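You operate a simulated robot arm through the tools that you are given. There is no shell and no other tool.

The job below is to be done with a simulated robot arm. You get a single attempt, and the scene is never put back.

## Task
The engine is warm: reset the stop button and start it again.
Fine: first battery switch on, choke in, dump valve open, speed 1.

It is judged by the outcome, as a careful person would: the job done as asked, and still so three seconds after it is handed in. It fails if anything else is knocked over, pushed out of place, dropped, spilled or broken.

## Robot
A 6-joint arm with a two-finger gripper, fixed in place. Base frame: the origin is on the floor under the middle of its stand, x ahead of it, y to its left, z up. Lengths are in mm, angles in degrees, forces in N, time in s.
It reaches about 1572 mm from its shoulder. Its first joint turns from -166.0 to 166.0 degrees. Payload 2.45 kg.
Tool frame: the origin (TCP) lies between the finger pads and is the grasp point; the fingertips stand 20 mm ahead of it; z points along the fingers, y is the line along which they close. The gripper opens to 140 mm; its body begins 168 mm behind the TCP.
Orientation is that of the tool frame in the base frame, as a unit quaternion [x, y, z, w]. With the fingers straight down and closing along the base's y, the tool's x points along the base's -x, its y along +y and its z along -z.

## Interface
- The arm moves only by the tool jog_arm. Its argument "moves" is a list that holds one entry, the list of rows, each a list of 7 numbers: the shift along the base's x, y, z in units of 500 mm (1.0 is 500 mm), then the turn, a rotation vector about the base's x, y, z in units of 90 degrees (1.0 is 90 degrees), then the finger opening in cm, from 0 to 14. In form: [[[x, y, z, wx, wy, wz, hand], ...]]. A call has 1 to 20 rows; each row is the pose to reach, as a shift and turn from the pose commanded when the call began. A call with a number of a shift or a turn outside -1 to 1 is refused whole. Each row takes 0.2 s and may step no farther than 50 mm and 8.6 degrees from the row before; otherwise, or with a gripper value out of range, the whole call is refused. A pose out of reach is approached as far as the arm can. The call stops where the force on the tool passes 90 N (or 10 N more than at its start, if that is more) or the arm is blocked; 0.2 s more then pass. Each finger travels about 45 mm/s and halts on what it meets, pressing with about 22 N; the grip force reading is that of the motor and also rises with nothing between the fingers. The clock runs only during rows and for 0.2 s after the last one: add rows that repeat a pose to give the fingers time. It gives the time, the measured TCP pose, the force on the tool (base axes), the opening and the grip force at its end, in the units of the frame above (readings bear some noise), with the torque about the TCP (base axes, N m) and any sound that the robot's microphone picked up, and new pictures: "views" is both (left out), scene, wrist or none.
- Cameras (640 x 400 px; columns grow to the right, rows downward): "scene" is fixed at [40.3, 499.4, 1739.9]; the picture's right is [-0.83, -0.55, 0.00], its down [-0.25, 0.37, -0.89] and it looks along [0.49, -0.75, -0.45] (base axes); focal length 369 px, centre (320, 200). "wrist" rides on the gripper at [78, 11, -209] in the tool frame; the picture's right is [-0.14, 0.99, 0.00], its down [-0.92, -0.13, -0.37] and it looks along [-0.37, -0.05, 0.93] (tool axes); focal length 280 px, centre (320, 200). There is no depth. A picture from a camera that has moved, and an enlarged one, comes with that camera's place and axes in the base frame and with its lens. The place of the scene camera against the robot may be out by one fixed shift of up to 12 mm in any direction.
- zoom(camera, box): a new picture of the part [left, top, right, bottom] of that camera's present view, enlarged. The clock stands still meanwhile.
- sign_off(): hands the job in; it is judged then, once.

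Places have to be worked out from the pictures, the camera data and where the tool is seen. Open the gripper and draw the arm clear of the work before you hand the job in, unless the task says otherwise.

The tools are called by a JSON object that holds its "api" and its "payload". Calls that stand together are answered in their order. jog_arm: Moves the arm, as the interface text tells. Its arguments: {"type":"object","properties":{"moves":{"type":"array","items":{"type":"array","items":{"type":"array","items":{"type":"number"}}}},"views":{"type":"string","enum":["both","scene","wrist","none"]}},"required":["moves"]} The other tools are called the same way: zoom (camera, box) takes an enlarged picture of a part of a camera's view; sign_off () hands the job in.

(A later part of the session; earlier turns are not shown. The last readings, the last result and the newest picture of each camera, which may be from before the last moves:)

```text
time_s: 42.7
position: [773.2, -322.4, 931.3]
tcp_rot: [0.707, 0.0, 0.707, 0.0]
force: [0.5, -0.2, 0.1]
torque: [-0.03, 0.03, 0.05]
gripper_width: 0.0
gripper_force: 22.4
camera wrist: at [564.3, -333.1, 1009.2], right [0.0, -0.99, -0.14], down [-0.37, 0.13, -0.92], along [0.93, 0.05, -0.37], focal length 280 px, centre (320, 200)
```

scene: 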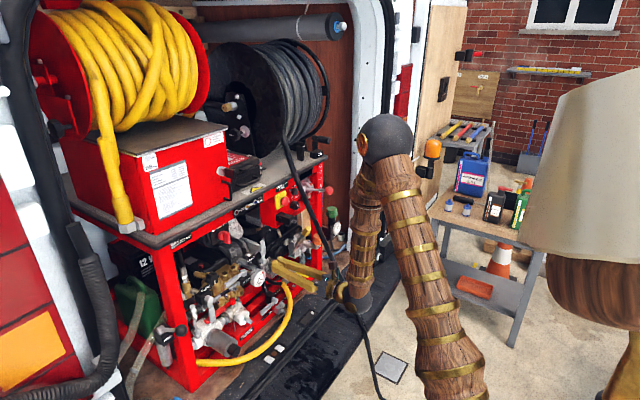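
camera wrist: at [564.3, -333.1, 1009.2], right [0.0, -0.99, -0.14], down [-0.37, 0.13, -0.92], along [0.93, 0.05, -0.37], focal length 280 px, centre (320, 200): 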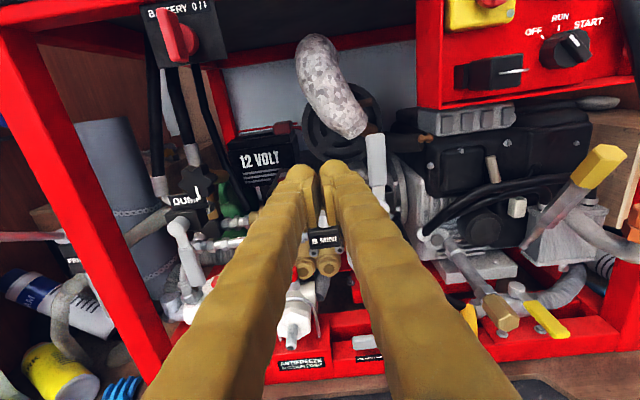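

{"api": "zoom", "payload": {"camera": "wrist", "box": [130, 170, 280, 320]}}

{"api": "zoom", "payload": {"camera": "wrist", "box": [430, 0, 640, 110]}}

{"api": "zoom", "payload": {"camera": "scene", "box": [180, 260, 270, 340]}}

```text
2.67 times, centred on (205, 245) of wrist
camera zoom: at [564.3, -333.1, 1009.2], right [0.0, -0.99, -0.14], down [-0.37, 0.13, -0.92], along [0.93, 0.05, -0.37], focal length 748 px, centre (627, 80)
```

zoom: 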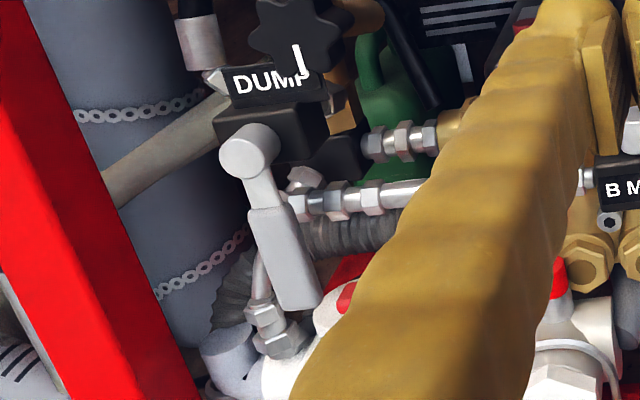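

```text
3.05 times, centred on (535, 55) of wrist
camera zoom: at [564.3, -333.1, 1009.2], right [0.0, -0.99, -0.14], down [-0.37, 0.13, -0.92], along [0.93, 0.05, -0.37], focal length 854 px, centre (-335, 642)
```

zoom: 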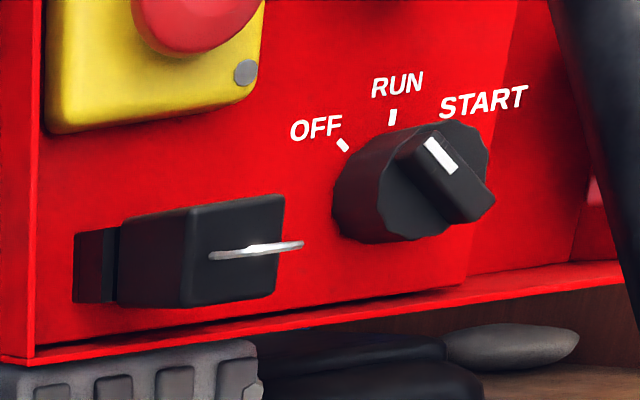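

```text
5.00 times, centred on (225, 300) of scene
camera zoom: at [40.3, 499.4, 1739.9], right [-0.83, -0.55, 0.0], down [-0.25, 0.37, -0.89], along [0.49, -0.75, -0.45], focal length 1845 px, centre (795, -300)
```

zoom: 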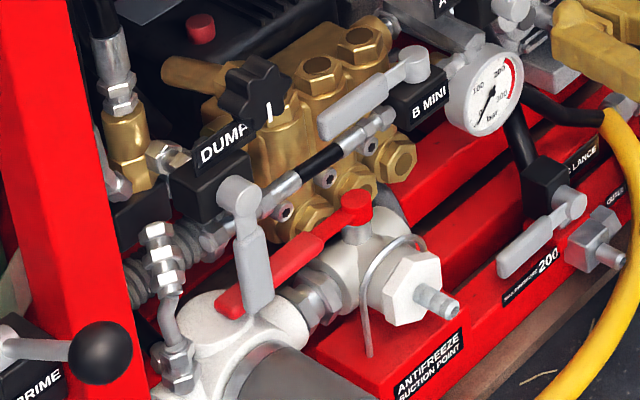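

The lever is unchanged, hanging from (918, -111, 852) to about (913, -110, 757). I roll to 90° here, then carry the closed fingers down beside the lever's -y face at (907, -152, 796), keeping clear of the bowl and fittings.

{"api": "jog_arm", "payload": {"moves": [[[0, 0, 0, -0.091, 0, 0, 0], [0, 0, 0, -0.182, 0, 0, 0], [0, 0, 0, -0.273, 0, 0, 0], [0, 0, 0, -0.364, 0, 0, 0], [0, 0, 0, -0.455, 0, 0, 0], [0, 0, 0, -0.546, 0, 0, 0], [0, 0, 0, -0.637, 0, 0, 0], [0, 0, 0, -0.728, 0, 0, 0], [0, 0, 0, -0.819, 0, 0, 0], [0, 0, 0, -0.91, 0, 0, 0], [0, 0, 0, -1.0, 0, 0, 0]]], "views": "none"}}

{"api": "jog_arm", "payload": {"moves": [[[0.027, 0.072, -0.051, 0, 0, 0, 0], [0.054, 0.144, -0.102, 0, 0, 0, 0], [0.09, 0.2, -0.16, 0, 0, 0, 0], [0.125, 0.25, -0.22, 0, 0, 0, 0], [0.154, 0.3, -0.262, 0, 0, 0, 0], [0.19, 0.33, -0.272, 0, 0, 0, 0]]], "views": "both"}}

```text
time_s: 45.1
position: [773.0, -322.0, 930.9]
tcp_rot: [0.5, 0.5, 0.499, 0.501]
force: [0.5, -0.1, -0.5]
torque: [0.0, 0.04, 0.0]
gripper_width: 0.0
gripper_force: 22.2
```

```text
time_s: 46.5
position: [867.0, -157.0, 794.3]
tcp_rot: [0.501, 0.5, 0.499, 0.5]
force: [-0.4, 0.2, 0.5]
torque: [0.0, 0.0, 0.02]
gripper_width: 0.0
gripper_force: 22.2
camera wrist: at [659.6, -78.3, 806.0], right [0.0, -0.14, 0.99], down [-0.37, -0.92, -0.13], along [0.93, -0.37, -0.05], focal length 280 px, centre (320, 200)
```

scene: 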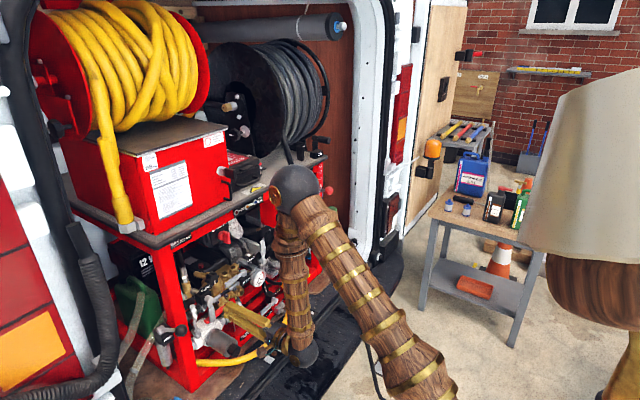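
wrist: 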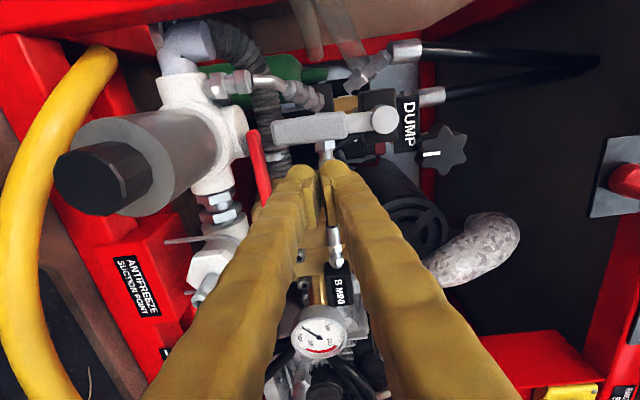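

{"api": "zoom", "payload": {"camera": "wrist", "box": [230, 80, 430, 220]}}

{"api": "zoom", "payload": {"camera": "scene", "box": [170, 260, 330, 380]}}

```text
2.86 times, centred on (330, 150) of wrist
camera zoom: at [659.6, -78.3, 806.0], right [0.0, -0.14, 0.99], down [-0.37, -0.92, -0.13], along [0.93, -0.37, -0.05], focal length 801 px, centre (291, 343)
```

zoom: 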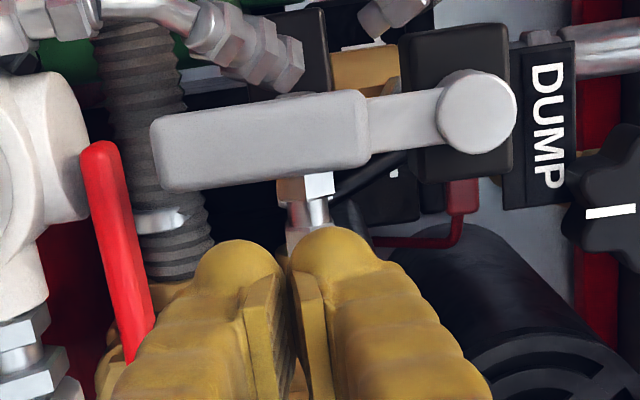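

```text
3.33 times, centred on (250, 320) of scene
camera zoom: at [40.3, 499.4, 1739.9], right [-0.83, -0.55, 0.0], down [-0.25, 0.37, -0.89], along [0.49, -0.75, -0.45], focal length 1230 px, centre (553, -200)
```

zoom: 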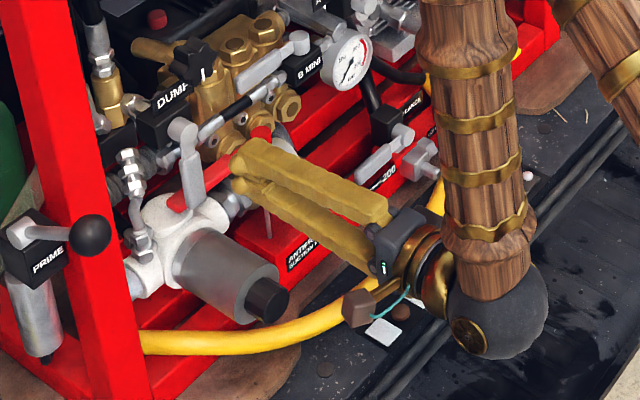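

The fingers line up with the lever handle. I advance 38 mm so the tips pass the handle, still on its -y side.

{"api": "jog_arm", "payload": {"moves": [[[0.03, 0.004, 0.002, 0, 0, 0, 0], [0.06, 0.006, 0.002, 0, 0, 0, 0], [0.076, 0.006, 0.002, 0, 0, 0, 0]]], "views": "wrist"}}

{"api": "zoom", "payload": {"camera": "wrist", "box": [230, 80, 430, 220]}}

{"api": "zoom", "payload": {"camera": "scene", "box": [180, 270, 260, 330]}}

```text
time_s: 47.3
position: [906.3, -155.2, 797.1]
tcp_rot: [0.499, 0.502, 0.502, 0.497]
force: [-0.1, 0.9, 0.2]
torque: [-0.01, 0.02, 0.04]
gripper_width: 0.2
gripper_force: 21.4
camera wrist: at [696.3, -78.4, 807.4], right [0.0, -0.14, 0.99], down [-0.36, -0.92, -0.13], along [0.93, -0.36, -0.05], focal length 280 px, centre (320, 200)
```

wrist: 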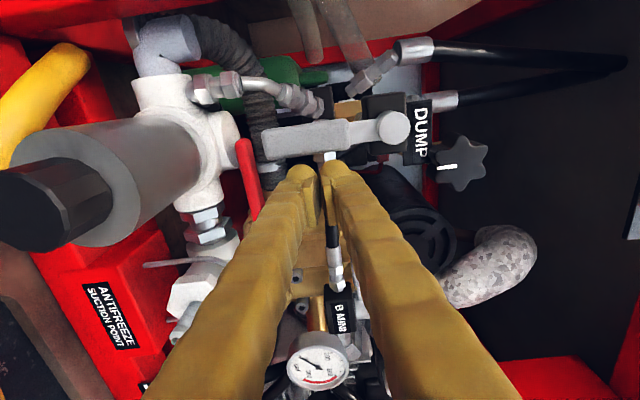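

```text
2.86 times, centred on (330, 150) of wrist
camera zoom: at [696.3, -78.4, 807.4], right [0.0, -0.14, 0.99], down [-0.36, -0.92, -0.13], along [0.93, -0.36, -0.05], focal length 801 px, centre (291, 343)
```

zoom: 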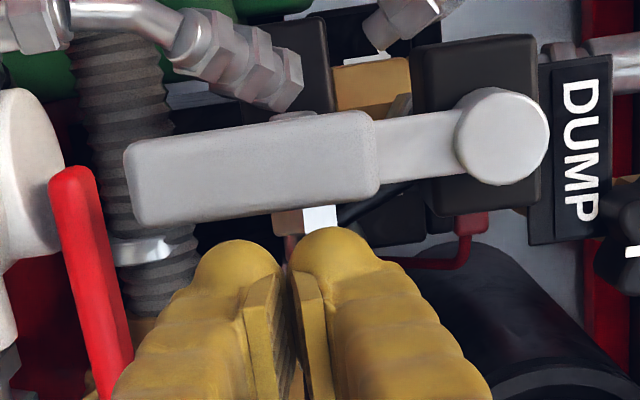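

```text
6.67 times, centred on (220, 300) of scene
camera zoom: at [40.3, 499.4, 1739.9], right [-0.83, -0.55, 0.0], down [-0.25, 0.37, -0.89], along [0.49, -0.75, -0.45], focal length 2460 px, centre (987, -467)
```

zoom: 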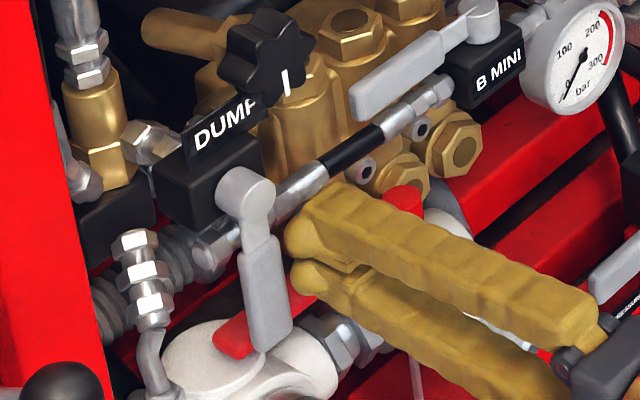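

The handle spans about x = 911–922 and my tips are at 926, just short of the pipe nuts. I move +y until the finger side meets the lever and check the force.

{"api": "jog_arm", "payload": {"moves": [[[0.001, 0.012, 0, 0, 0, 0, 0], [0.001, 0.024, 0, 0, 0, 0, 0], [0.001, 0.034, 0, 0, 0, 0, 0]]], "views": "wrist"}}

{"api": "zoom", "payload": {"camera": "wrist", "box": [230, 80, 430, 220]}}

```text
time_s: 48.1
position: [904.1, -146.7, 796.1]
tcp_rot: [0.496, 0.505, 0.503, 0.496]
force: [0.6, -0.9, -0.2]
torque: [-0.01, 0.01, 0.01]
gripper_width: 0.0
gripper_force: 22.1
out of reach, approached as far as the arm can: row 1, 2, 3
camera wrist: at [694.2, -72.9, 807.3], right [0.0, -0.14, 0.99], down [-0.35, -0.93, -0.13], along [0.94, -0.35, -0.05], focal length 280 px, centre (320, 200)
```

wrist: 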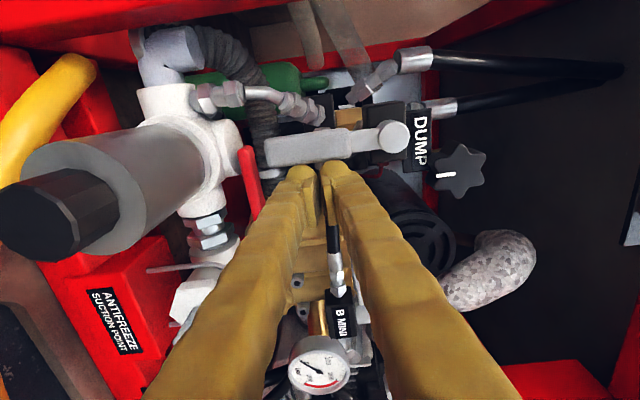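

```text
2.86 times, centred on (330, 150) of wrist
camera zoom: at [694.2, -72.9, 807.3], right [0.0, -0.14, 0.99], down [-0.35, -0.93, -0.13], along [0.94, -0.35, -0.05], focal length 801 px, centre (291, 343)
```

zoom: 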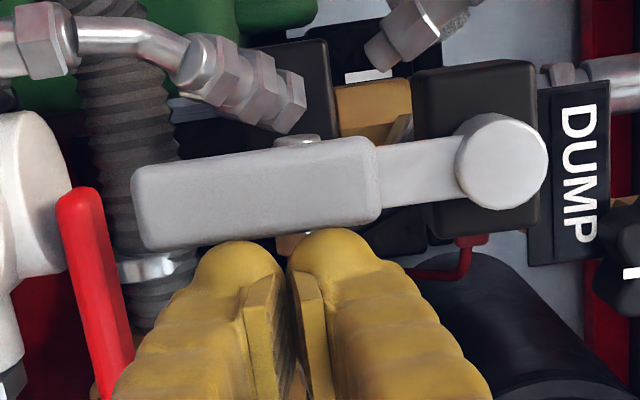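

The arm stops here, and working back through the failed moves it looks like a forearm-roll limit that appears when the tool points straight along the arm. Yawing the tool about 15° toward +y should avoid it. I back out and re-approach the lever with that yaw.

{"api": "jog_arm", "payload": {"moves": [[[-0.06, -0.02, 0.008, 0, 0, 0, 0], [-0.118, -0.046, 0.016, 0, 0, 0, 0], [-0.118, -0.046, 0.016, 0, 0, 0.08, 0], [-0.118, -0.046, 0.016, 0, 0, 0.16, 0], [-0.06, -0.026, 0.016, 0, 0, 0.16, 0], [0.006, -0.009, 0.016, 0, 0, 0.16, 0]]], "views": "wrist"}}

{"api": "zoom", "payload": {"camera": "wrist", "box": [230, 80, 430, 220]}}

```text
time_s: 49.5
position: [907.0, -151.8, 805.9]
tcp_rot: [0.434, 0.559, 0.558, 0.433]
force: [0.1, -0.5, -0.4]
torque: [0.0, 0.02, -0.01]
gripper_width: 0.0
gripper_force: 22.1
camera wrist: at [685.7, -128.1, 816.6], right [0.04, -0.13, 0.99], down [-0.13, -0.98, -0.13], along [0.99, -0.12, -0.05], focal length 280 px, centre (320, 200)
```

wrist: 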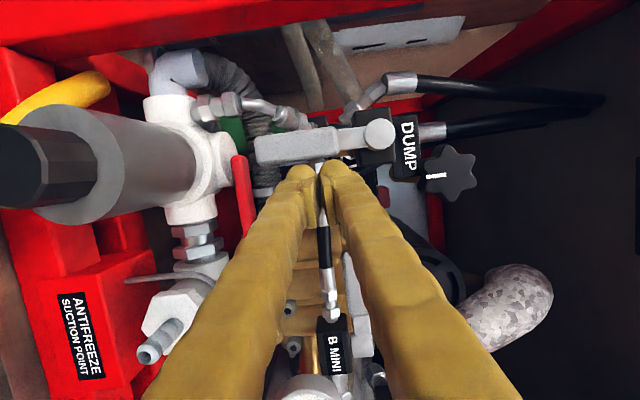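

```text
2.86 times, centred on (330, 150) of wrist
camera zoom: at [685.7, -128.1, 816.6], right [0.04, -0.13, 0.99], down [-0.13, -0.98, -0.13], along [0.99, -0.12, -0.05], focal length 801 px, centre (291, 343)
```

zoom: 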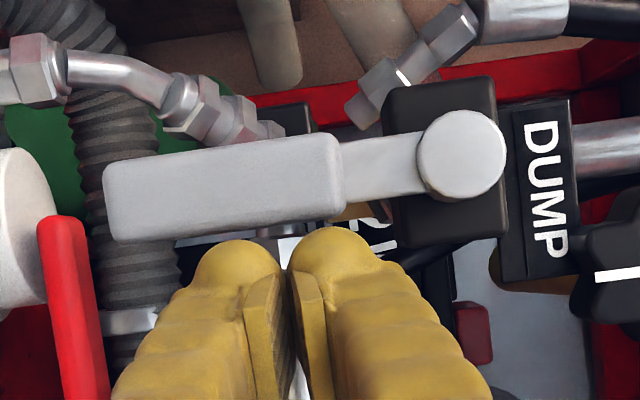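

The approach is clean with the yaw, and no limit was reported. I start pushing the lever toward +y by a first 25 mm and check whether it swings.

{"api": "jog_arm", "payload": {"moves": [[[0, 0.011, 0.001, 0, 0, 0, 0], [0, 0.022, 0.002, 0, 0, 0, 0], [0, 0.036, -0.004, 0, 0, 0, 0], [0, 0.05, -0.009, 0, 0, 0, 0]]], "views": "wrist"}}

{"api": "zoom", "payload": {"camera": "wrist", "box": [230, 80, 430, 220]}}

```text
time_s: 50.5
position: [907.2, -126.6, 799.4]
tcp_rot: [0.435, 0.559, 0.557, 0.434]
force: [-0.6, -0.9, 0.3]
torque: [-0.01, -0.03, 0.01]
gripper_width: 0.0
gripper_force: 21.7
camera wrist: at [684.8, -103.2, 810.3], right [0.04, -0.13, 0.99], down [-0.13, -0.98, -0.13], along [0.99, -0.12, -0.05], focal length 280 px, centre (320, 200)
```

wrist: 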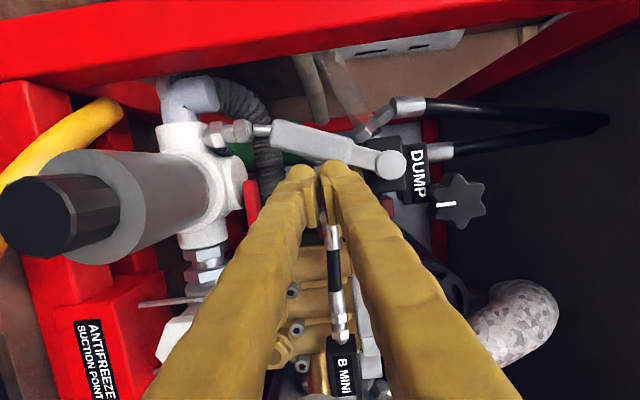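

```text
2.86 times, centred on (330, 150) of wrist
camera zoom: at [684.8, -103.2, 810.3], right [0.04, -0.13, 0.99], down [-0.13, -0.98, -0.13], along [0.99, -0.12, -0.05], focal length 801 px, centre (291, 343)
```

zoom: 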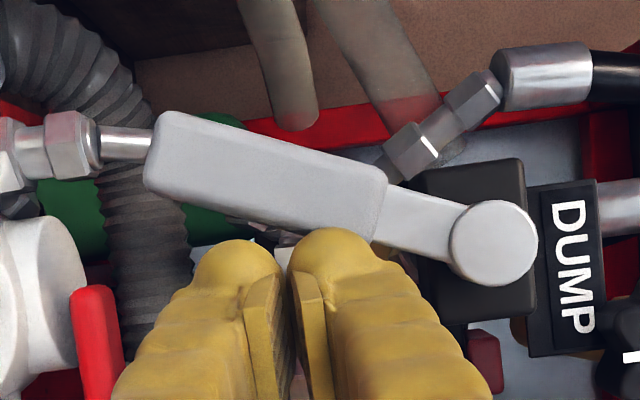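

The lever swings freely toward +y, now at roughly 25°, with almost no force. I keep pushing along its arc, sideways and then upward.

{"api": "jog_arm", "payload": {"moves": [[[0, 0.021, -0.012, 0, 0, 0, 0], [0, 0.038, -0.013, 0, 0, 0, 0], [0, 0.055, -0.012, 0, 0, 0, 0], [0, 0.068, -0.005, 0, 0, 0, 0], [0, 0.079, 0.003, 0, 0, 0, 0]]], "views": "wrist"}}

{"api": "zoom", "payload": {"camera": "wrist", "box": [230, 80, 430, 220]}}

```text
time_s: 51.7
position: [905.9, -87.9, 801.9]
tcp_rot: [0.434, 0.559, 0.557, 0.433]
force: [0.6, -2.4, -0.4]
torque: [0.04, -0.02, -0.03]
gripper_width: 0.1
gripper_force: 21.9
camera wrist: at [685.0, -63.2, 812.8], right [0.04, -0.13, 0.99], down [-0.13, -0.98, -0.13], along [0.99, -0.12, -0.05], focal length 280 px, centre (320, 200)
```

wrist: 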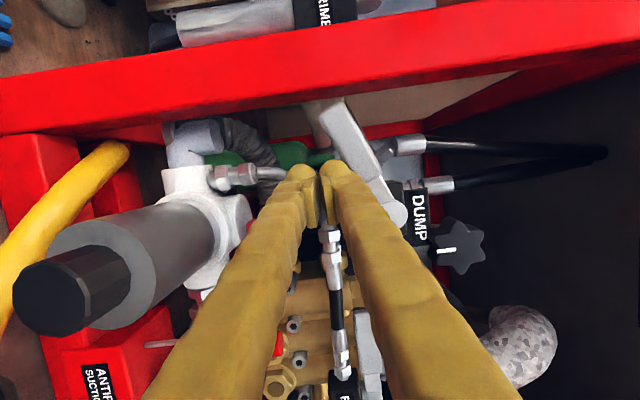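

```text
2.86 times, centred on (330, 150) of wrist
camera zoom: at [685.0, -63.2, 812.8], right [0.04, -0.13, 0.99], down [-0.13, -0.98, -0.13], along [0.99, -0.12, -0.05], focal length 801 px, centre (291, 343)
```

zoom: 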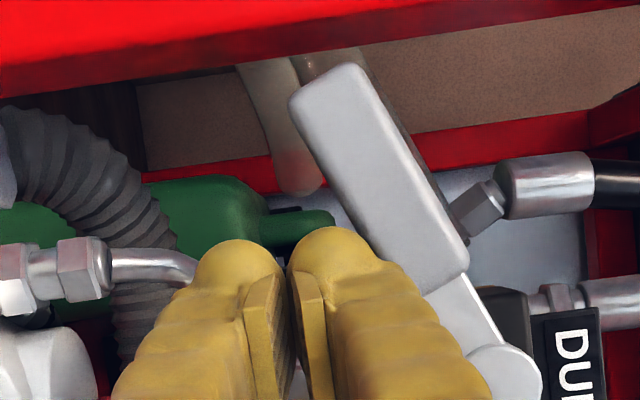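

The lever is now at about 65°. I continue pushing up and slightly +y toward horizontal.

{"api": "jog_arm", "payload": {"moves": [[[0, 0.012, 0.01, 0, 0, 0, 0], [0, 0.022, 0.022, 0, 0, 0, 0], [0, 0.022, 0.034, 0, 0, 0, 0]]], "views": "wrist"}}

{"api": "zoom", "payload": {"camera": "wrist", "box": [230, 80, 430, 220]}}

{"api": "zoom", "payload": {"camera": "scene", "box": [170, 260, 270, 330]}}

```text
time_s: 52.5
position: [906.8, -77.1, 817.6]
tcp_rot: [0.435, 0.559, 0.557, 0.434]
force: [-1.6, 3.1, -4.0]
torque: [-0.15, 0.01, 0.05]
gripper_width: 0.0
gripper_force: 22.2
camera wrist: at [684.6, -52.8, 829.1], right [0.04, -0.13, 0.99], down [-0.13, -0.98, -0.13], along [0.99, -0.12, -0.05], focal length 280 px, centre (320, 200)
```

wrist: 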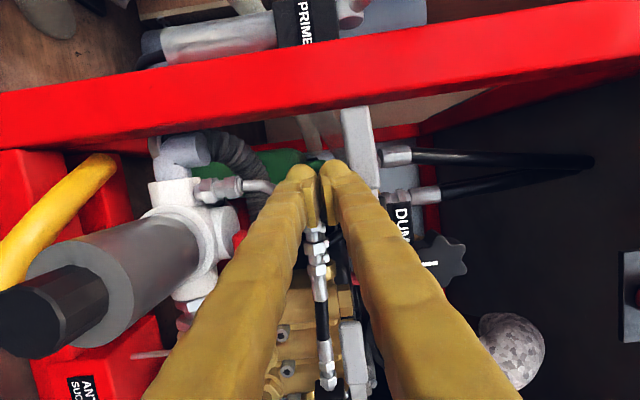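

```text
2.86 times, centred on (330, 150) of wrist
camera zoom: at [684.6, -52.8, 829.1], right [0.04, -0.13, 0.99], down [-0.13, -0.98, -0.13], along [0.99, -0.12, -0.05], focal length 801 px, centre (291, 343)
```

zoom: 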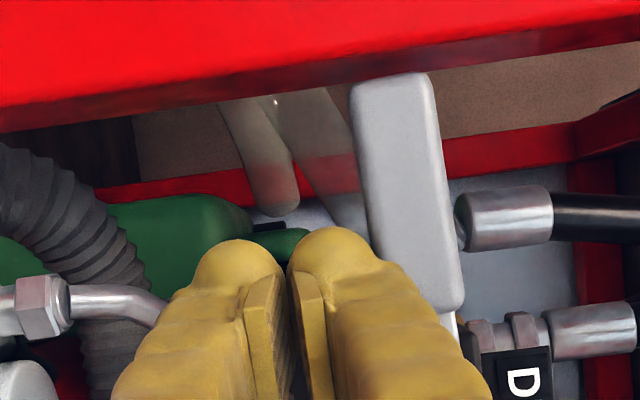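

```text
5.71 times, centred on (220, 295) of scene
camera zoom: at [40.3, 499.4, 1739.9], right [-0.83, -0.55, 0.0], down [-0.25, 0.37, -0.89], along [0.49, -0.75, -0.45], focal length 2109 px, centre (891, -343)
```

zoom: 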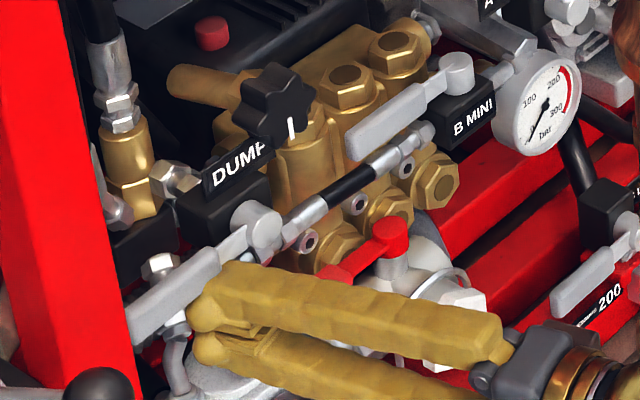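

The lever looks parallel to the pipe and to the B MINI lever. I push up a little more to feel the end stop.

{"api": "jog_arm", "payload": {"moves": [[[0, 0.0, 0.007, 0, 0, 0, 0], [0, 0.0, 0.014, 0, 0, 0, 0]]], "views": "none"}}

```text
time_s: 53.1
position: [907.0, -76.4, 821.8]
tcp_rot: [0.436, 0.56, 0.557, 0.432]
force: [6.4, 9.2, -52.1]
torque: [-0.3, 0.32, -0.02]
gripper_width: 0.1
gripper_force: 22.3
```

The force rose to 52 N, so the lever is at its open stop, horizontal along the pipe. I lower off it and back out to check that it stays.

{"api": "jog_arm", "payload": {"moves": [[[0, 0.0, -0.03, 0, 0, 0, 0], [-0.04, -0.011, -0.034, 0, 0, 0, 0], [-0.12, -0.031, -0.034, 0, 0, 0, 0], [-0.2, -0.055, -0.02, 0, 0, 0, 0]]], "views": "both"}}

{"api": "zoom", "payload": {"camera": "scene", "box": [170, 260, 270, 330]}}

{"api": "zoom", "payload": {"camera": "wrist", "box": [230, 60, 450, 220]}}

```text
time_s: 54.1
position: [806.9, -101.9, 815.7]
tcp_rot: [0.434, 0.558, 0.559, 0.434]
force: [0.0, -0.3, -0.5]
torque: [0.07, 0.02, -0.02]
gripper_width: 0.3
gripper_force: 22.2
camera wrist: at [585.3, -79.1, 827.1], right [0.03, -0.13, 0.99], down [-0.13, -0.98, -0.13], along [0.99, -0.12, -0.05], focal length 280 px, centre (320, 200)
```

scene: 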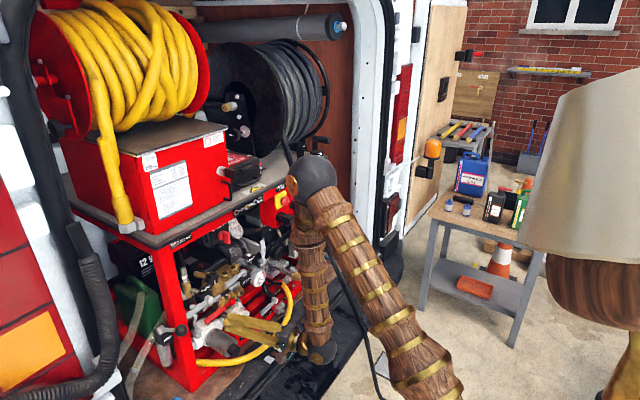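
wrist: 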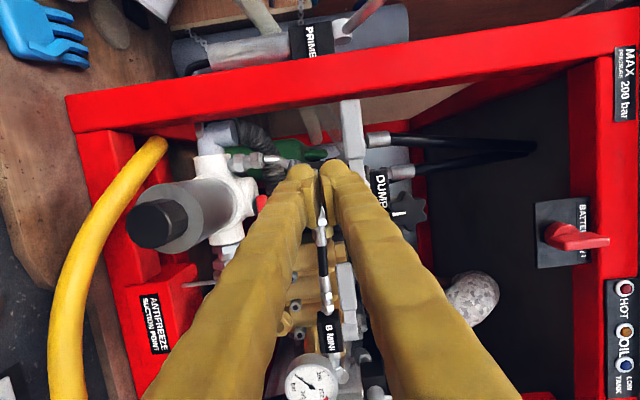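

```text
5.71 times, centred on (220, 295) of scene
camera zoom: at [40.3, 499.4, 1739.9], right [-0.83, -0.55, 0.0], down [-0.25, 0.37, -0.89], along [0.49, -0.75, -0.45], focal length 2109 px, centre (891, -343)
```

zoom: 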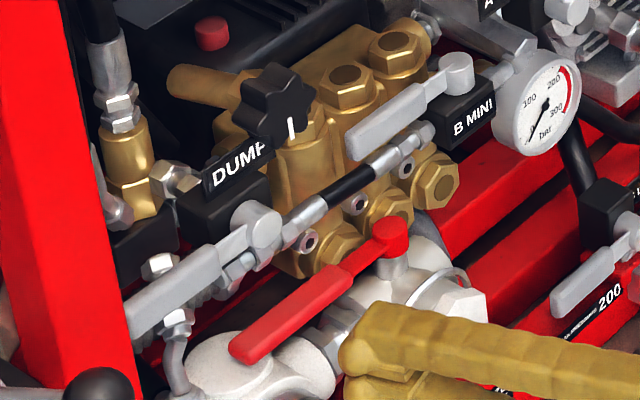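

```text
2.50 times, centred on (340, 140) of wrist
camera zoom: at [585.3, -79.1, 827.1], right [0.03, -0.13, 0.99], down [-0.13, -0.98, -0.13], along [0.99, -0.12, -0.05], focal length 701 px, centre (270, 350)
```

zoom: 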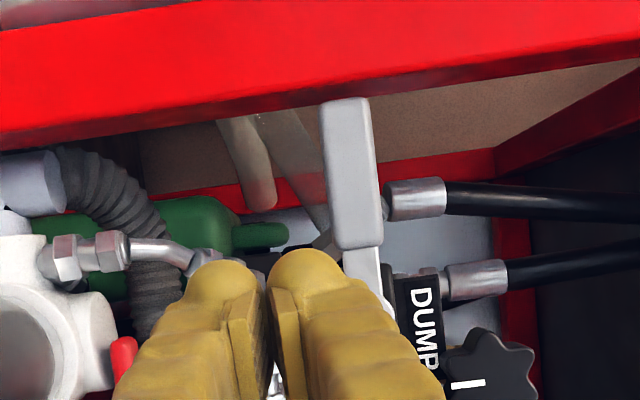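

The dump lever stays horizontal, in line with the pipe, so the dump valve is open. Next is the speed lever: I back off along a free path to a viewpoint in front of it.

{"api": "jog_arm", "payload": {"moves": [[[-0.03, -0.06, 0.04, 0, 0, 0, 0], [-0.06, -0.12, 0.08, 0, 0, 0, 0], [-0.08, -0.2, 0.12, 0, 0, 0, 0], [-0.1, -0.28, 0.16, 0, 0, 0, 0], [-0.12, -0.36, 0.2, 0, 0, 0, 0], [-0.14, -0.44, 0.24, 0, 0, 0, 0], [-0.16, -0.52, 0.28, 0, 0, 0, 0], [-0.18, -0.6, 0.32, 0, 0, 0, 0], [-0.2, -0.68, 0.36, 0, 0, 0, 0], [-0.22, -0.76, 0.4, 0, 0, 0, 0], [-0.23, -0.84, 0.44, 0, 0, 0, 0], [-0.234, -0.92, 0.48, 0, 0, 0, 0], [-0.234, -0.996, 0.51, 0, 0, 0, 0]]], "views": "both"}}

{"api": "zoom", "payload": {"camera": "wrist", "box": [230, 100, 430, 330]}}

{"api": "zoom", "payload": {"camera": "scene", "box": [270, 140, 370, 220]}}

```text
time_s: 56.9
position: [688.0, -603.4, 1071.4]
tcp_rot: [0.435, 0.559, 0.558, 0.433]
force: [-0.4, -0.1, -0.1]
torque: [-0.02, -0.01, 0.03]
gripper_width: 0.0
gripper_force: 22.3
camera wrist: at [466.7, -578.7, 1081.1], right [0.04, -0.13, 0.99], down [-0.13, -0.98, -0.13], along [0.99, -0.12, -0.05], focal length 280 px, centre (320, 200)
```

scene: 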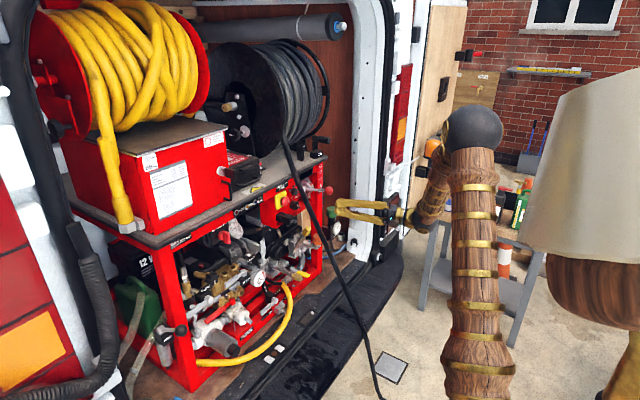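
wrist: 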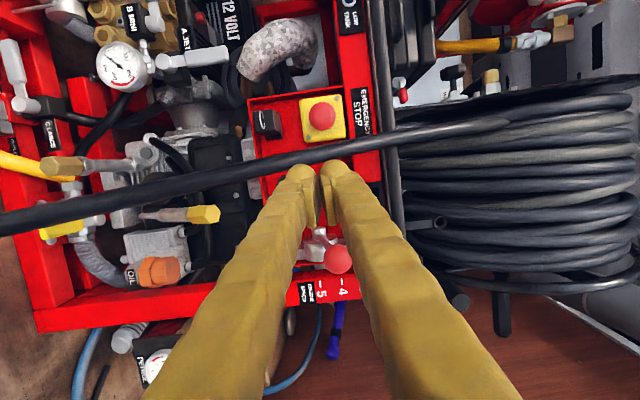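

```text
1.74 times, centred on (330, 215) of wrist
camera zoom: at [466.7, -578.7, 1081.1], right [0.04, -0.13, 0.99], down [-0.13, -0.98, -0.13], along [0.99, -0.12, -0.05], focal length 488 px, centre (303, 174)
```

zoom: 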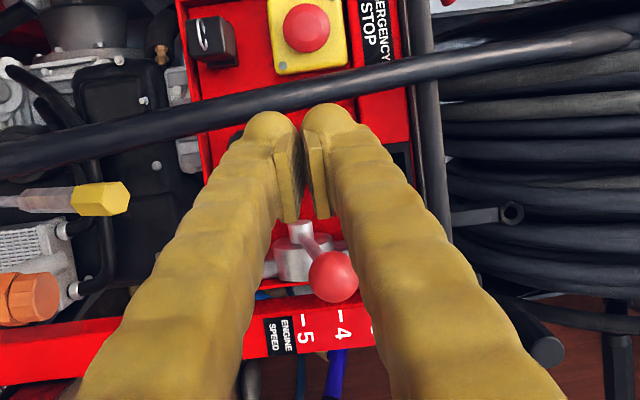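

```text
5.00 times, centred on (320, 180) of scene
camera zoom: at [40.3, 499.4, 1739.9], right [-0.83, -0.55, 0.0], down [-0.25, 0.37, -0.89], along [0.49, -0.75, -0.45], focal length 1845 px, centre (320, 300)
```

zoom: 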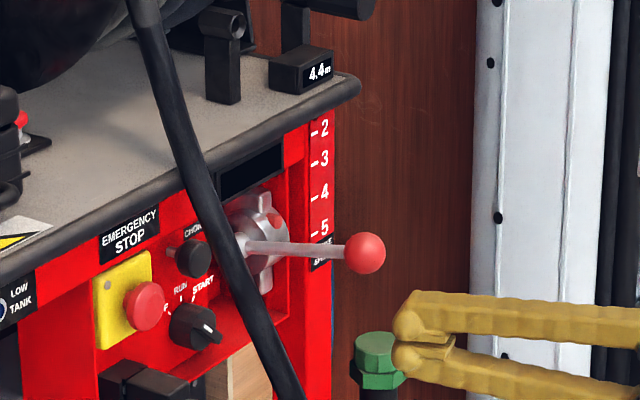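

{"api": "zoom", "payload": {"camera": "wrist", "box": [270, 215, 390, 315]}}

{"api": "zoom", "payload": {"camera": "scene", "box": [290, 150, 350, 210]}}

```text
4.00 times, centred on (330, 265) of wrist
camera zoom: at [466.7, -578.7, 1081.1], right [0.04, -0.13, 0.99], down [-0.13, -0.98, -0.13], along [0.99, -0.12, -0.05], focal length 1122 px, centre (280, -60)
```

zoom: 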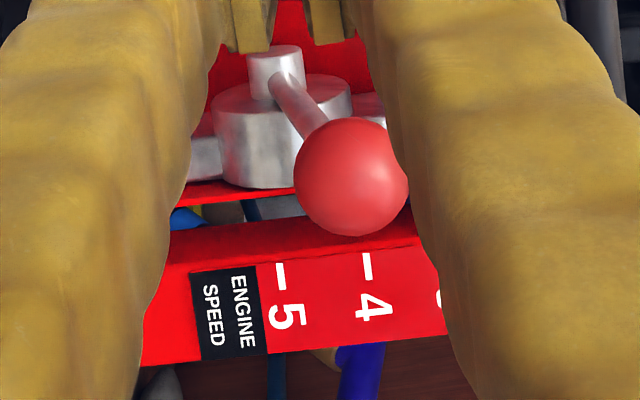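

```text
6.67 times, centred on (320, 180) of scene
camera zoom: at [40.3, 499.4, 1739.9], right [-0.83, -0.55, 0.0], down [-0.25, 0.37, -0.89], along [0.49, -0.75, -0.45], focal length 2460 px, centre (320, 333)
```

zoom: 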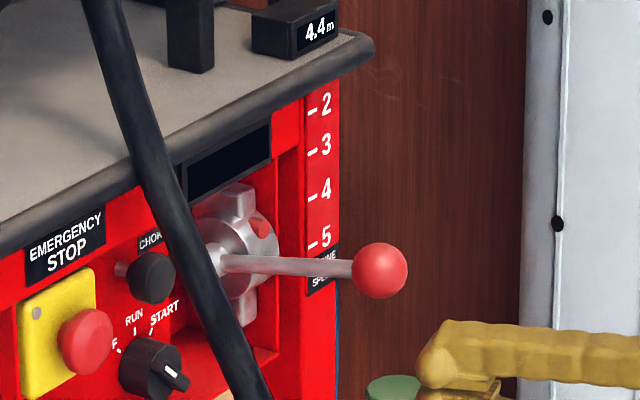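

By triangulation the speed lever pivots at about (913, -684, 1051) with a 120 mm arm, and its ball is at (796, -692, 1076), which matches tick 4. The tick spacing suggests speed 1 is near 60° up, with the ball around (852, 1156). I'll grip the ball from its sides and swing it, so first I straighten the yaw and roll.

{"api": "jog_arm", "payload": {"moves": [[[0, -0.05, 0.004, 0, 0, -0.081, 2], [0, -0.1, 0.008, 0, 0, -0.162, 4]]], "views": "none"}}

{"api": "jog_arm", "payload": {"moves": [[[0, -0.007, 0, 0.091, 0, 0, 6], [0, -0.014, 0, 0.182, 0, 0, 6], [0, -0.021, 0, 0.273, 0, 0, 6], [0, -0.028, 0, 0.364, 0, 0, 6], [0, -0.035, 0, 0.455, 0, 0, 6], [0, -0.042, 0, 0.546, 0, 0, 6], [0, -0.049, 0, 0.637, 0, 0, 6], [0, -0.056, 0, 0.728, 0, 0, 6], [0, -0.063, 0, 0.819, 0, 0, 6], [0, -0.07, 0, 0.91, 0, 0, 6], [0, -0.077, 0, 1.0, 0, 0, 6]]], "views": "both"}}

{"api": "zoom", "payload": {"camera": "wrist", "box": [220, 80, 420, 240]}}

```text
time_s: 57.5
position: [689.6, -653.9, 1074.0]
tcp_rot: [0.502, 0.498, 0.499, 0.501]
force: [-0.4, -0.6, 0.9]
torque: [-0.02, -0.03, 0.01]
gripper_width: 40.0
gripper_force: 0.1
```

```text
time_s: 59.9
position: [690.1, -692.3, 1073.7]
tcp_rot: [0.709, 0.001, 0.706, -0.002]
force: [0.0, -0.9, 0.0]
torque: [-0.01, 0.02, -0.02]
gripper_width: 60.1
gripper_force: 0.0
camera wrist: at [482.0, -703.1, 1152.8], right [0.0, -0.99, -0.14], down [-0.37, 0.13, -0.92], along [0.93, 0.05, -0.37], focal length 280 px, centre (320, 200)
```

scene: 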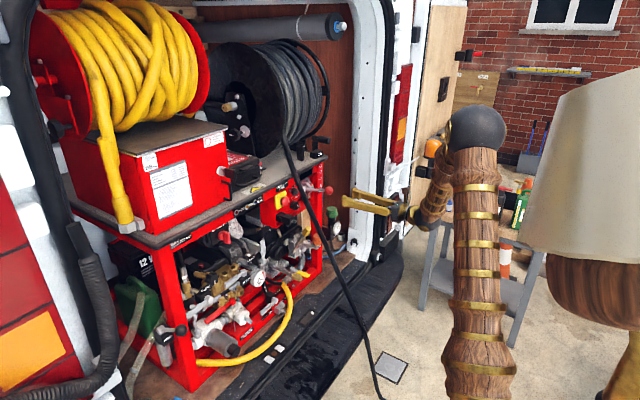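
wrist: 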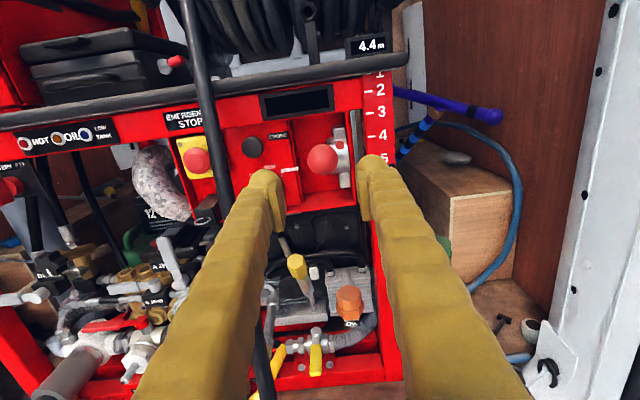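

```text
2.50 times, centred on (320, 160) of wrist
camera zoom: at [482.0, -703.1, 1152.8], right [0.0, -0.99, -0.14], down [-0.37, 0.13, -0.92], along [0.93, 0.05, -0.37], focal length 701 px, centre (320, 300)
```

zoom: 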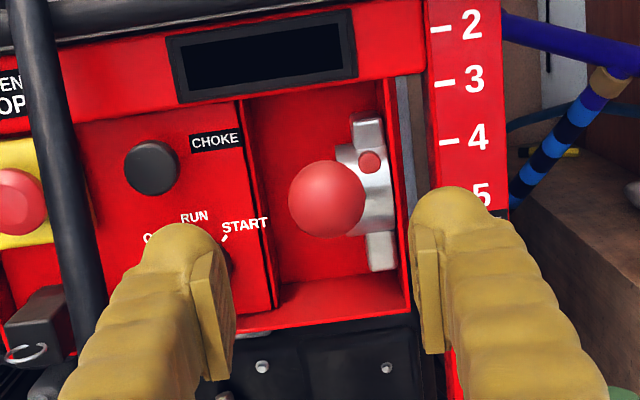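

The upright view shows the ball between the open fingers and the scale from 1 (under the rim) to 5. I advance so the pads sit either side of the ball, then close on it.

{"api": "jog_arm", "payload": {"moves": [[[0.07, -0.002, 0.002, 0, 0, 0, 6], [0.14, -0.004, 0.004, 0, 0, 0, 6], [0.2, -0.004, 0.005, 0, 0, 0, 6], [0.2, -0.004, 0.005, 0, 0, 0, 4.5], [0.2, -0.004, 0.005, 0, 0, 0, 3], [0.2, -0.004, 0.005, 0, 0, 0, 2.5]]], "views": "both"}}

{"api": "zoom", "payload": {"camera": "wrist", "box": [240, 80, 400, 240]}}

```text
time_s: 61.3
position: [787.8, -693.2, 1074.2]
tcp_rot: [0.709, 0.0, 0.705, 0.0]
force: [8.2, -20.2, -2.5]
torque: [0.08, -0.03, -0.03]
gripper_width: 38.0
gripper_force: 9.8
camera wrist: at [579.7, -704.4, 1154.2], right [0.0, -0.99, -0.14], down [-0.37, 0.13, -0.92], along [0.93, 0.05, -0.37], focal length 280 px, centre (320, 200)
```

scene: 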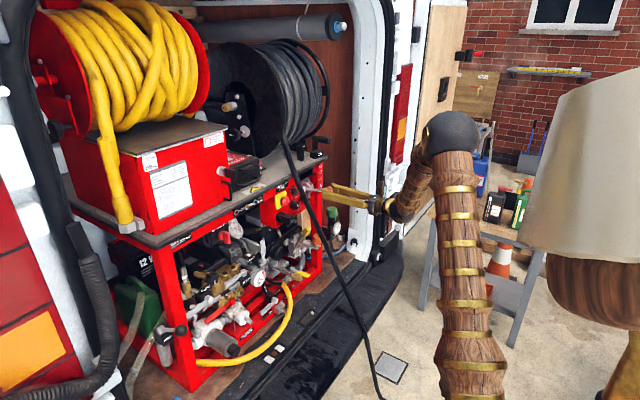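
wrist: 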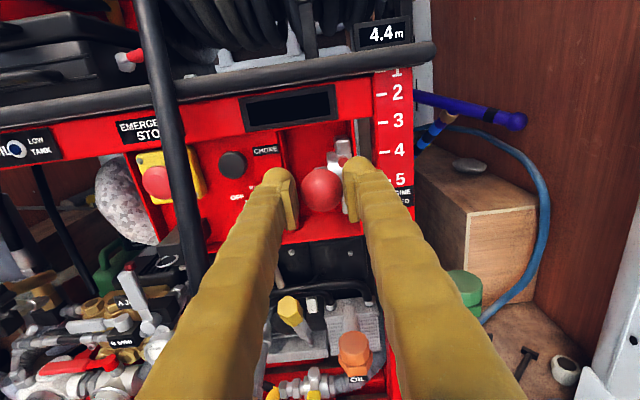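

```text
2.50 times, centred on (320, 160) of wrist
camera zoom: at [579.7, -704.4, 1154.2], right [0.0, -0.99, -0.14], down [-0.37, 0.13, -0.92], along [0.93, 0.05, -0.37], focal length 701 px, centre (320, 300)
```

zoom: 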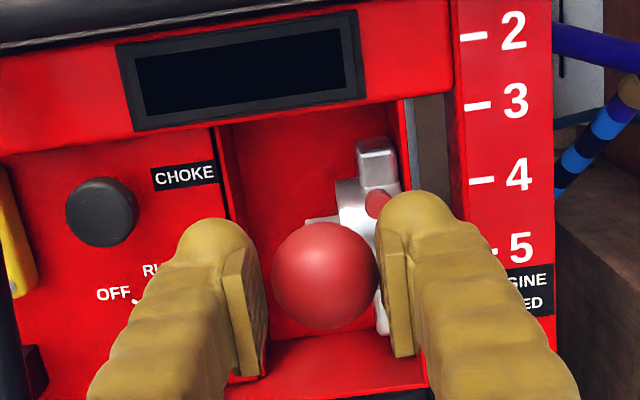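

The ball is about 2 mm to the -y side of the grip centre, so I shift that way and close fully. Then I swing the lever up the first part of its arc.

{"api": "jog_arm", "payload": {"moves": [[[0, -0.004, 0, 0, 0, 0, 1], [0, -0.005, 0, 0, 0, 0, 0], [0.004, -0.005, 0.016, 0, 0, 0, 0], [0.009, -0.005, 0.032, 0, 0, 0, 0], [0.017, -0.005, 0.051, 0, 0, 0, 0], [0.027, -0.005, 0.07, 0, 0, 0, 0]]], "views": "wrist"}}

{"api": "zoom", "payload": {"camera": "wrist", "box": [240, 80, 400, 240]}}

{"api": "zoom", "payload": {"camera": "scene", "box": [280, 140, 380, 220]}}

```text
time_s: 62.7
position: [802.5, -695.3, 1110.3]
tcp_rot: [0.71, 0.0, 0.705, -0.001]
force: [15.4, 1.7, -20.8]
torque: [0.03, 1.37, 0.0]
gripper_width: 34.3
gripper_force: 45.0
camera wrist: at [594.3, -706.5, 1189.6], right [0.0, -0.99, -0.14], down [-0.38, 0.13, -0.92], along [0.93, 0.05, -0.37], focal length 280 px, centre (320, 200)
```

wrist: 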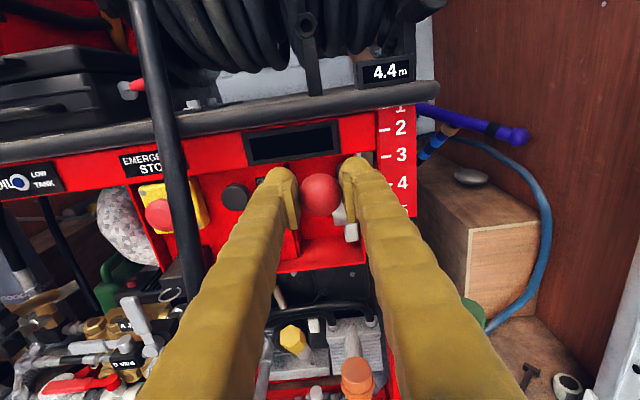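

```text
2.50 times, centred on (320, 160) of wrist
camera zoom: at [594.3, -706.5, 1189.6], right [0.0, -0.99, -0.14], down [-0.38, 0.13, -0.92], along [0.93, 0.05, -0.37], focal length 701 px, centre (320, 300)
```

zoom: 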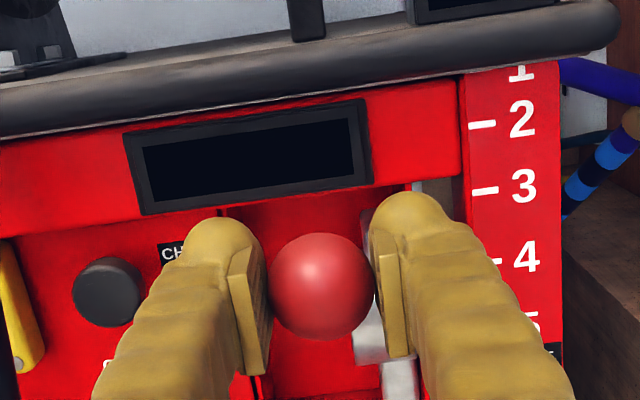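

```text
5.00 times, centred on (330, 180) of scene
camera zoom: at [40.3, 499.4, 1739.9], right [-0.83, -0.55, 0.0], down [-0.25, 0.37, -0.89], along [0.49, -0.75, -0.45], focal length 1845 px, centre (270, 300)
```

zoom: 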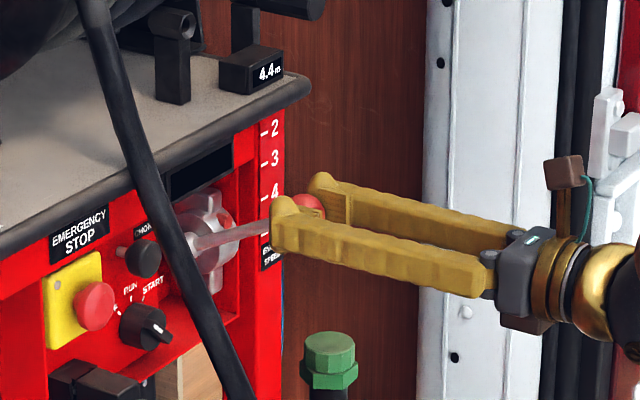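

The lever follows the grip up to about 30°, roughly speed 3. I continue along the arc to about 50°.

{"api": "jog_arm", "payload": {"moves": [[[0.011, 0, 0.018, 0, 0, 0, 0], [0.024, 0, 0.034, 0, 0, 0, 0], [0.038, 0, 0.05, 0, 0, 0, 0], [0.053, 0, 0.063, 0, 0, 0, 0]]], "views": "wrist"}}

{"api": "zoom", "payload": {"camera": "wrist", "box": [240, 80, 440, 240]}}

{"api": "zoom", "payload": {"camera": "scene", "box": [280, 140, 380, 220]}}

```text
time_s: 63.7
position: [829.4, -695.5, 1144.6]
tcp_rot: [0.709, 0.001, 0.706, 0.0]
force: [-12.2, 13.1, 2.6]
torque: [0.1, 0.76, 0.13]
gripper_width: 32.7
gripper_force: 44.6
camera wrist: at [621.1, -706.4, 1223.0], right [0.0, -0.99, -0.14], down [-0.37, 0.13, -0.92], along [0.93, 0.05, -0.37], focal length 280 px, centre (320, 200)
```

wrist: 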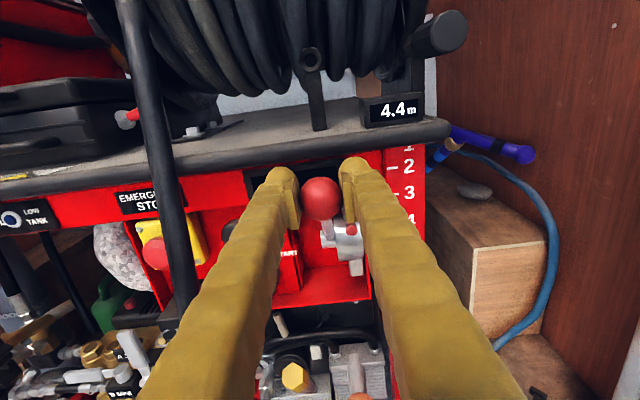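

```text
2.50 times, centred on (340, 160) of wrist
camera zoom: at [621.1, -706.4, 1223.0], right [0.0, -0.99, -0.14], down [-0.37, 0.13, -0.92], along [0.93, 0.05, -0.37], focal length 701 px, centre (270, 300)
```

zoom: 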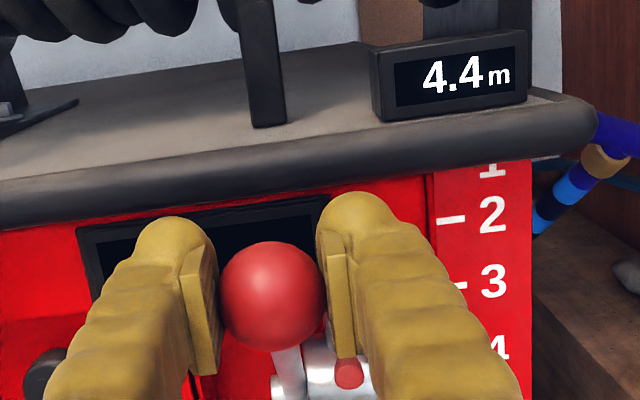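

```text
5.00 times, centred on (330, 180) of scene
camera zoom: at [40.3, 499.4, 1739.9], right [-0.83, -0.55, 0.0], down [-0.25, 0.37, -0.89], along [0.49, -0.75, -0.45], focal length 1845 px, centre (270, 300)
```

zoom: 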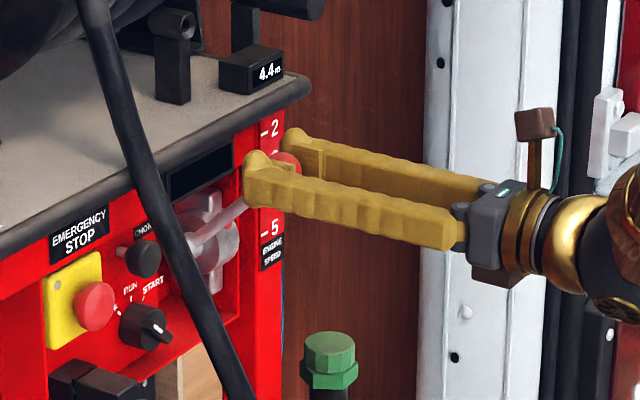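

The lever is at about 51°, past tick 2. From the tick spacing, speed 1 should be near 64°, with the ball around (860, 1159). I continue in small steps, watching for the end stop or rim contact.

{"api": "jog_arm", "payload": {"moves": [[[0.012, 0, 0.009, 0, 0, 0, 0], [0.024, 0, 0.017, 0, 0, 0, 0], [0.036, 0, 0.024, 0, 0, 0, 0]]], "views": "wrist"}}

{"api": "zoom", "payload": {"camera": "wrist", "box": [240, 80, 440, 240]}}

{"api": "zoom", "payload": {"camera": "scene", "box": [280, 140, 380, 220]}}

```text
time_s: 64.5
position: [846.5, -694.2, 1157.4]
tcp_rot: [0.708, 0.001, 0.706, -0.001]
force: [-22.9, 19.4, 14.2]
torque: [0.04, 1.09, 0.06]
gripper_width: 32.3
gripper_force: 45.4
camera wrist: at [638.8, -706.4, 1235.2], right [0.0, -0.99, -0.14], down [-0.37, 0.13, -0.92], along [0.93, 0.05, -0.37], focal length 280 px, centre (320, 200)
```

wrist: 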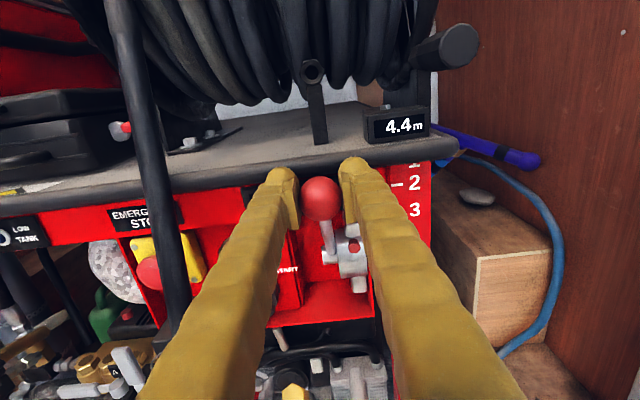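

```text
2.50 times, centred on (340, 160) of wrist
camera zoom: at [638.8, -706.4, 1235.2], right [0.0, -0.99, -0.14], down [-0.37, 0.13, -0.92], along [0.93, 0.05, -0.37], focal length 701 px, centre (270, 300)
```

zoom: 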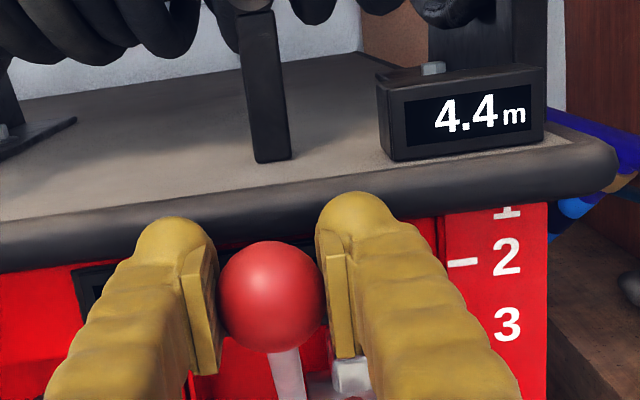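

```text
5.00 times, centred on (330, 180) of scene
camera zoom: at [40.3, 499.4, 1739.9], right [-0.83, -0.55, 0.0], down [-0.25, 0.37, -0.89], along [0.49, -0.75, -0.45], focal length 1845 px, centre (270, 300)
```

zoom: 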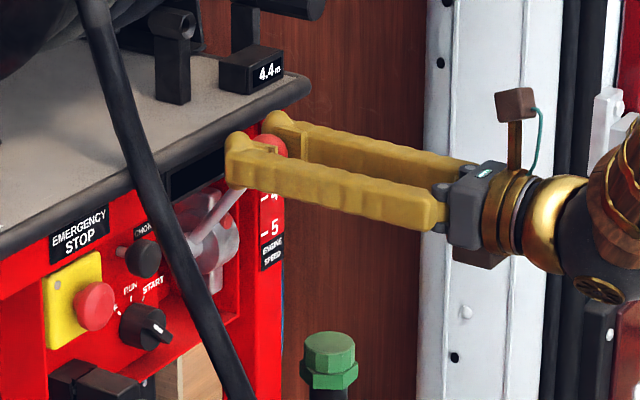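

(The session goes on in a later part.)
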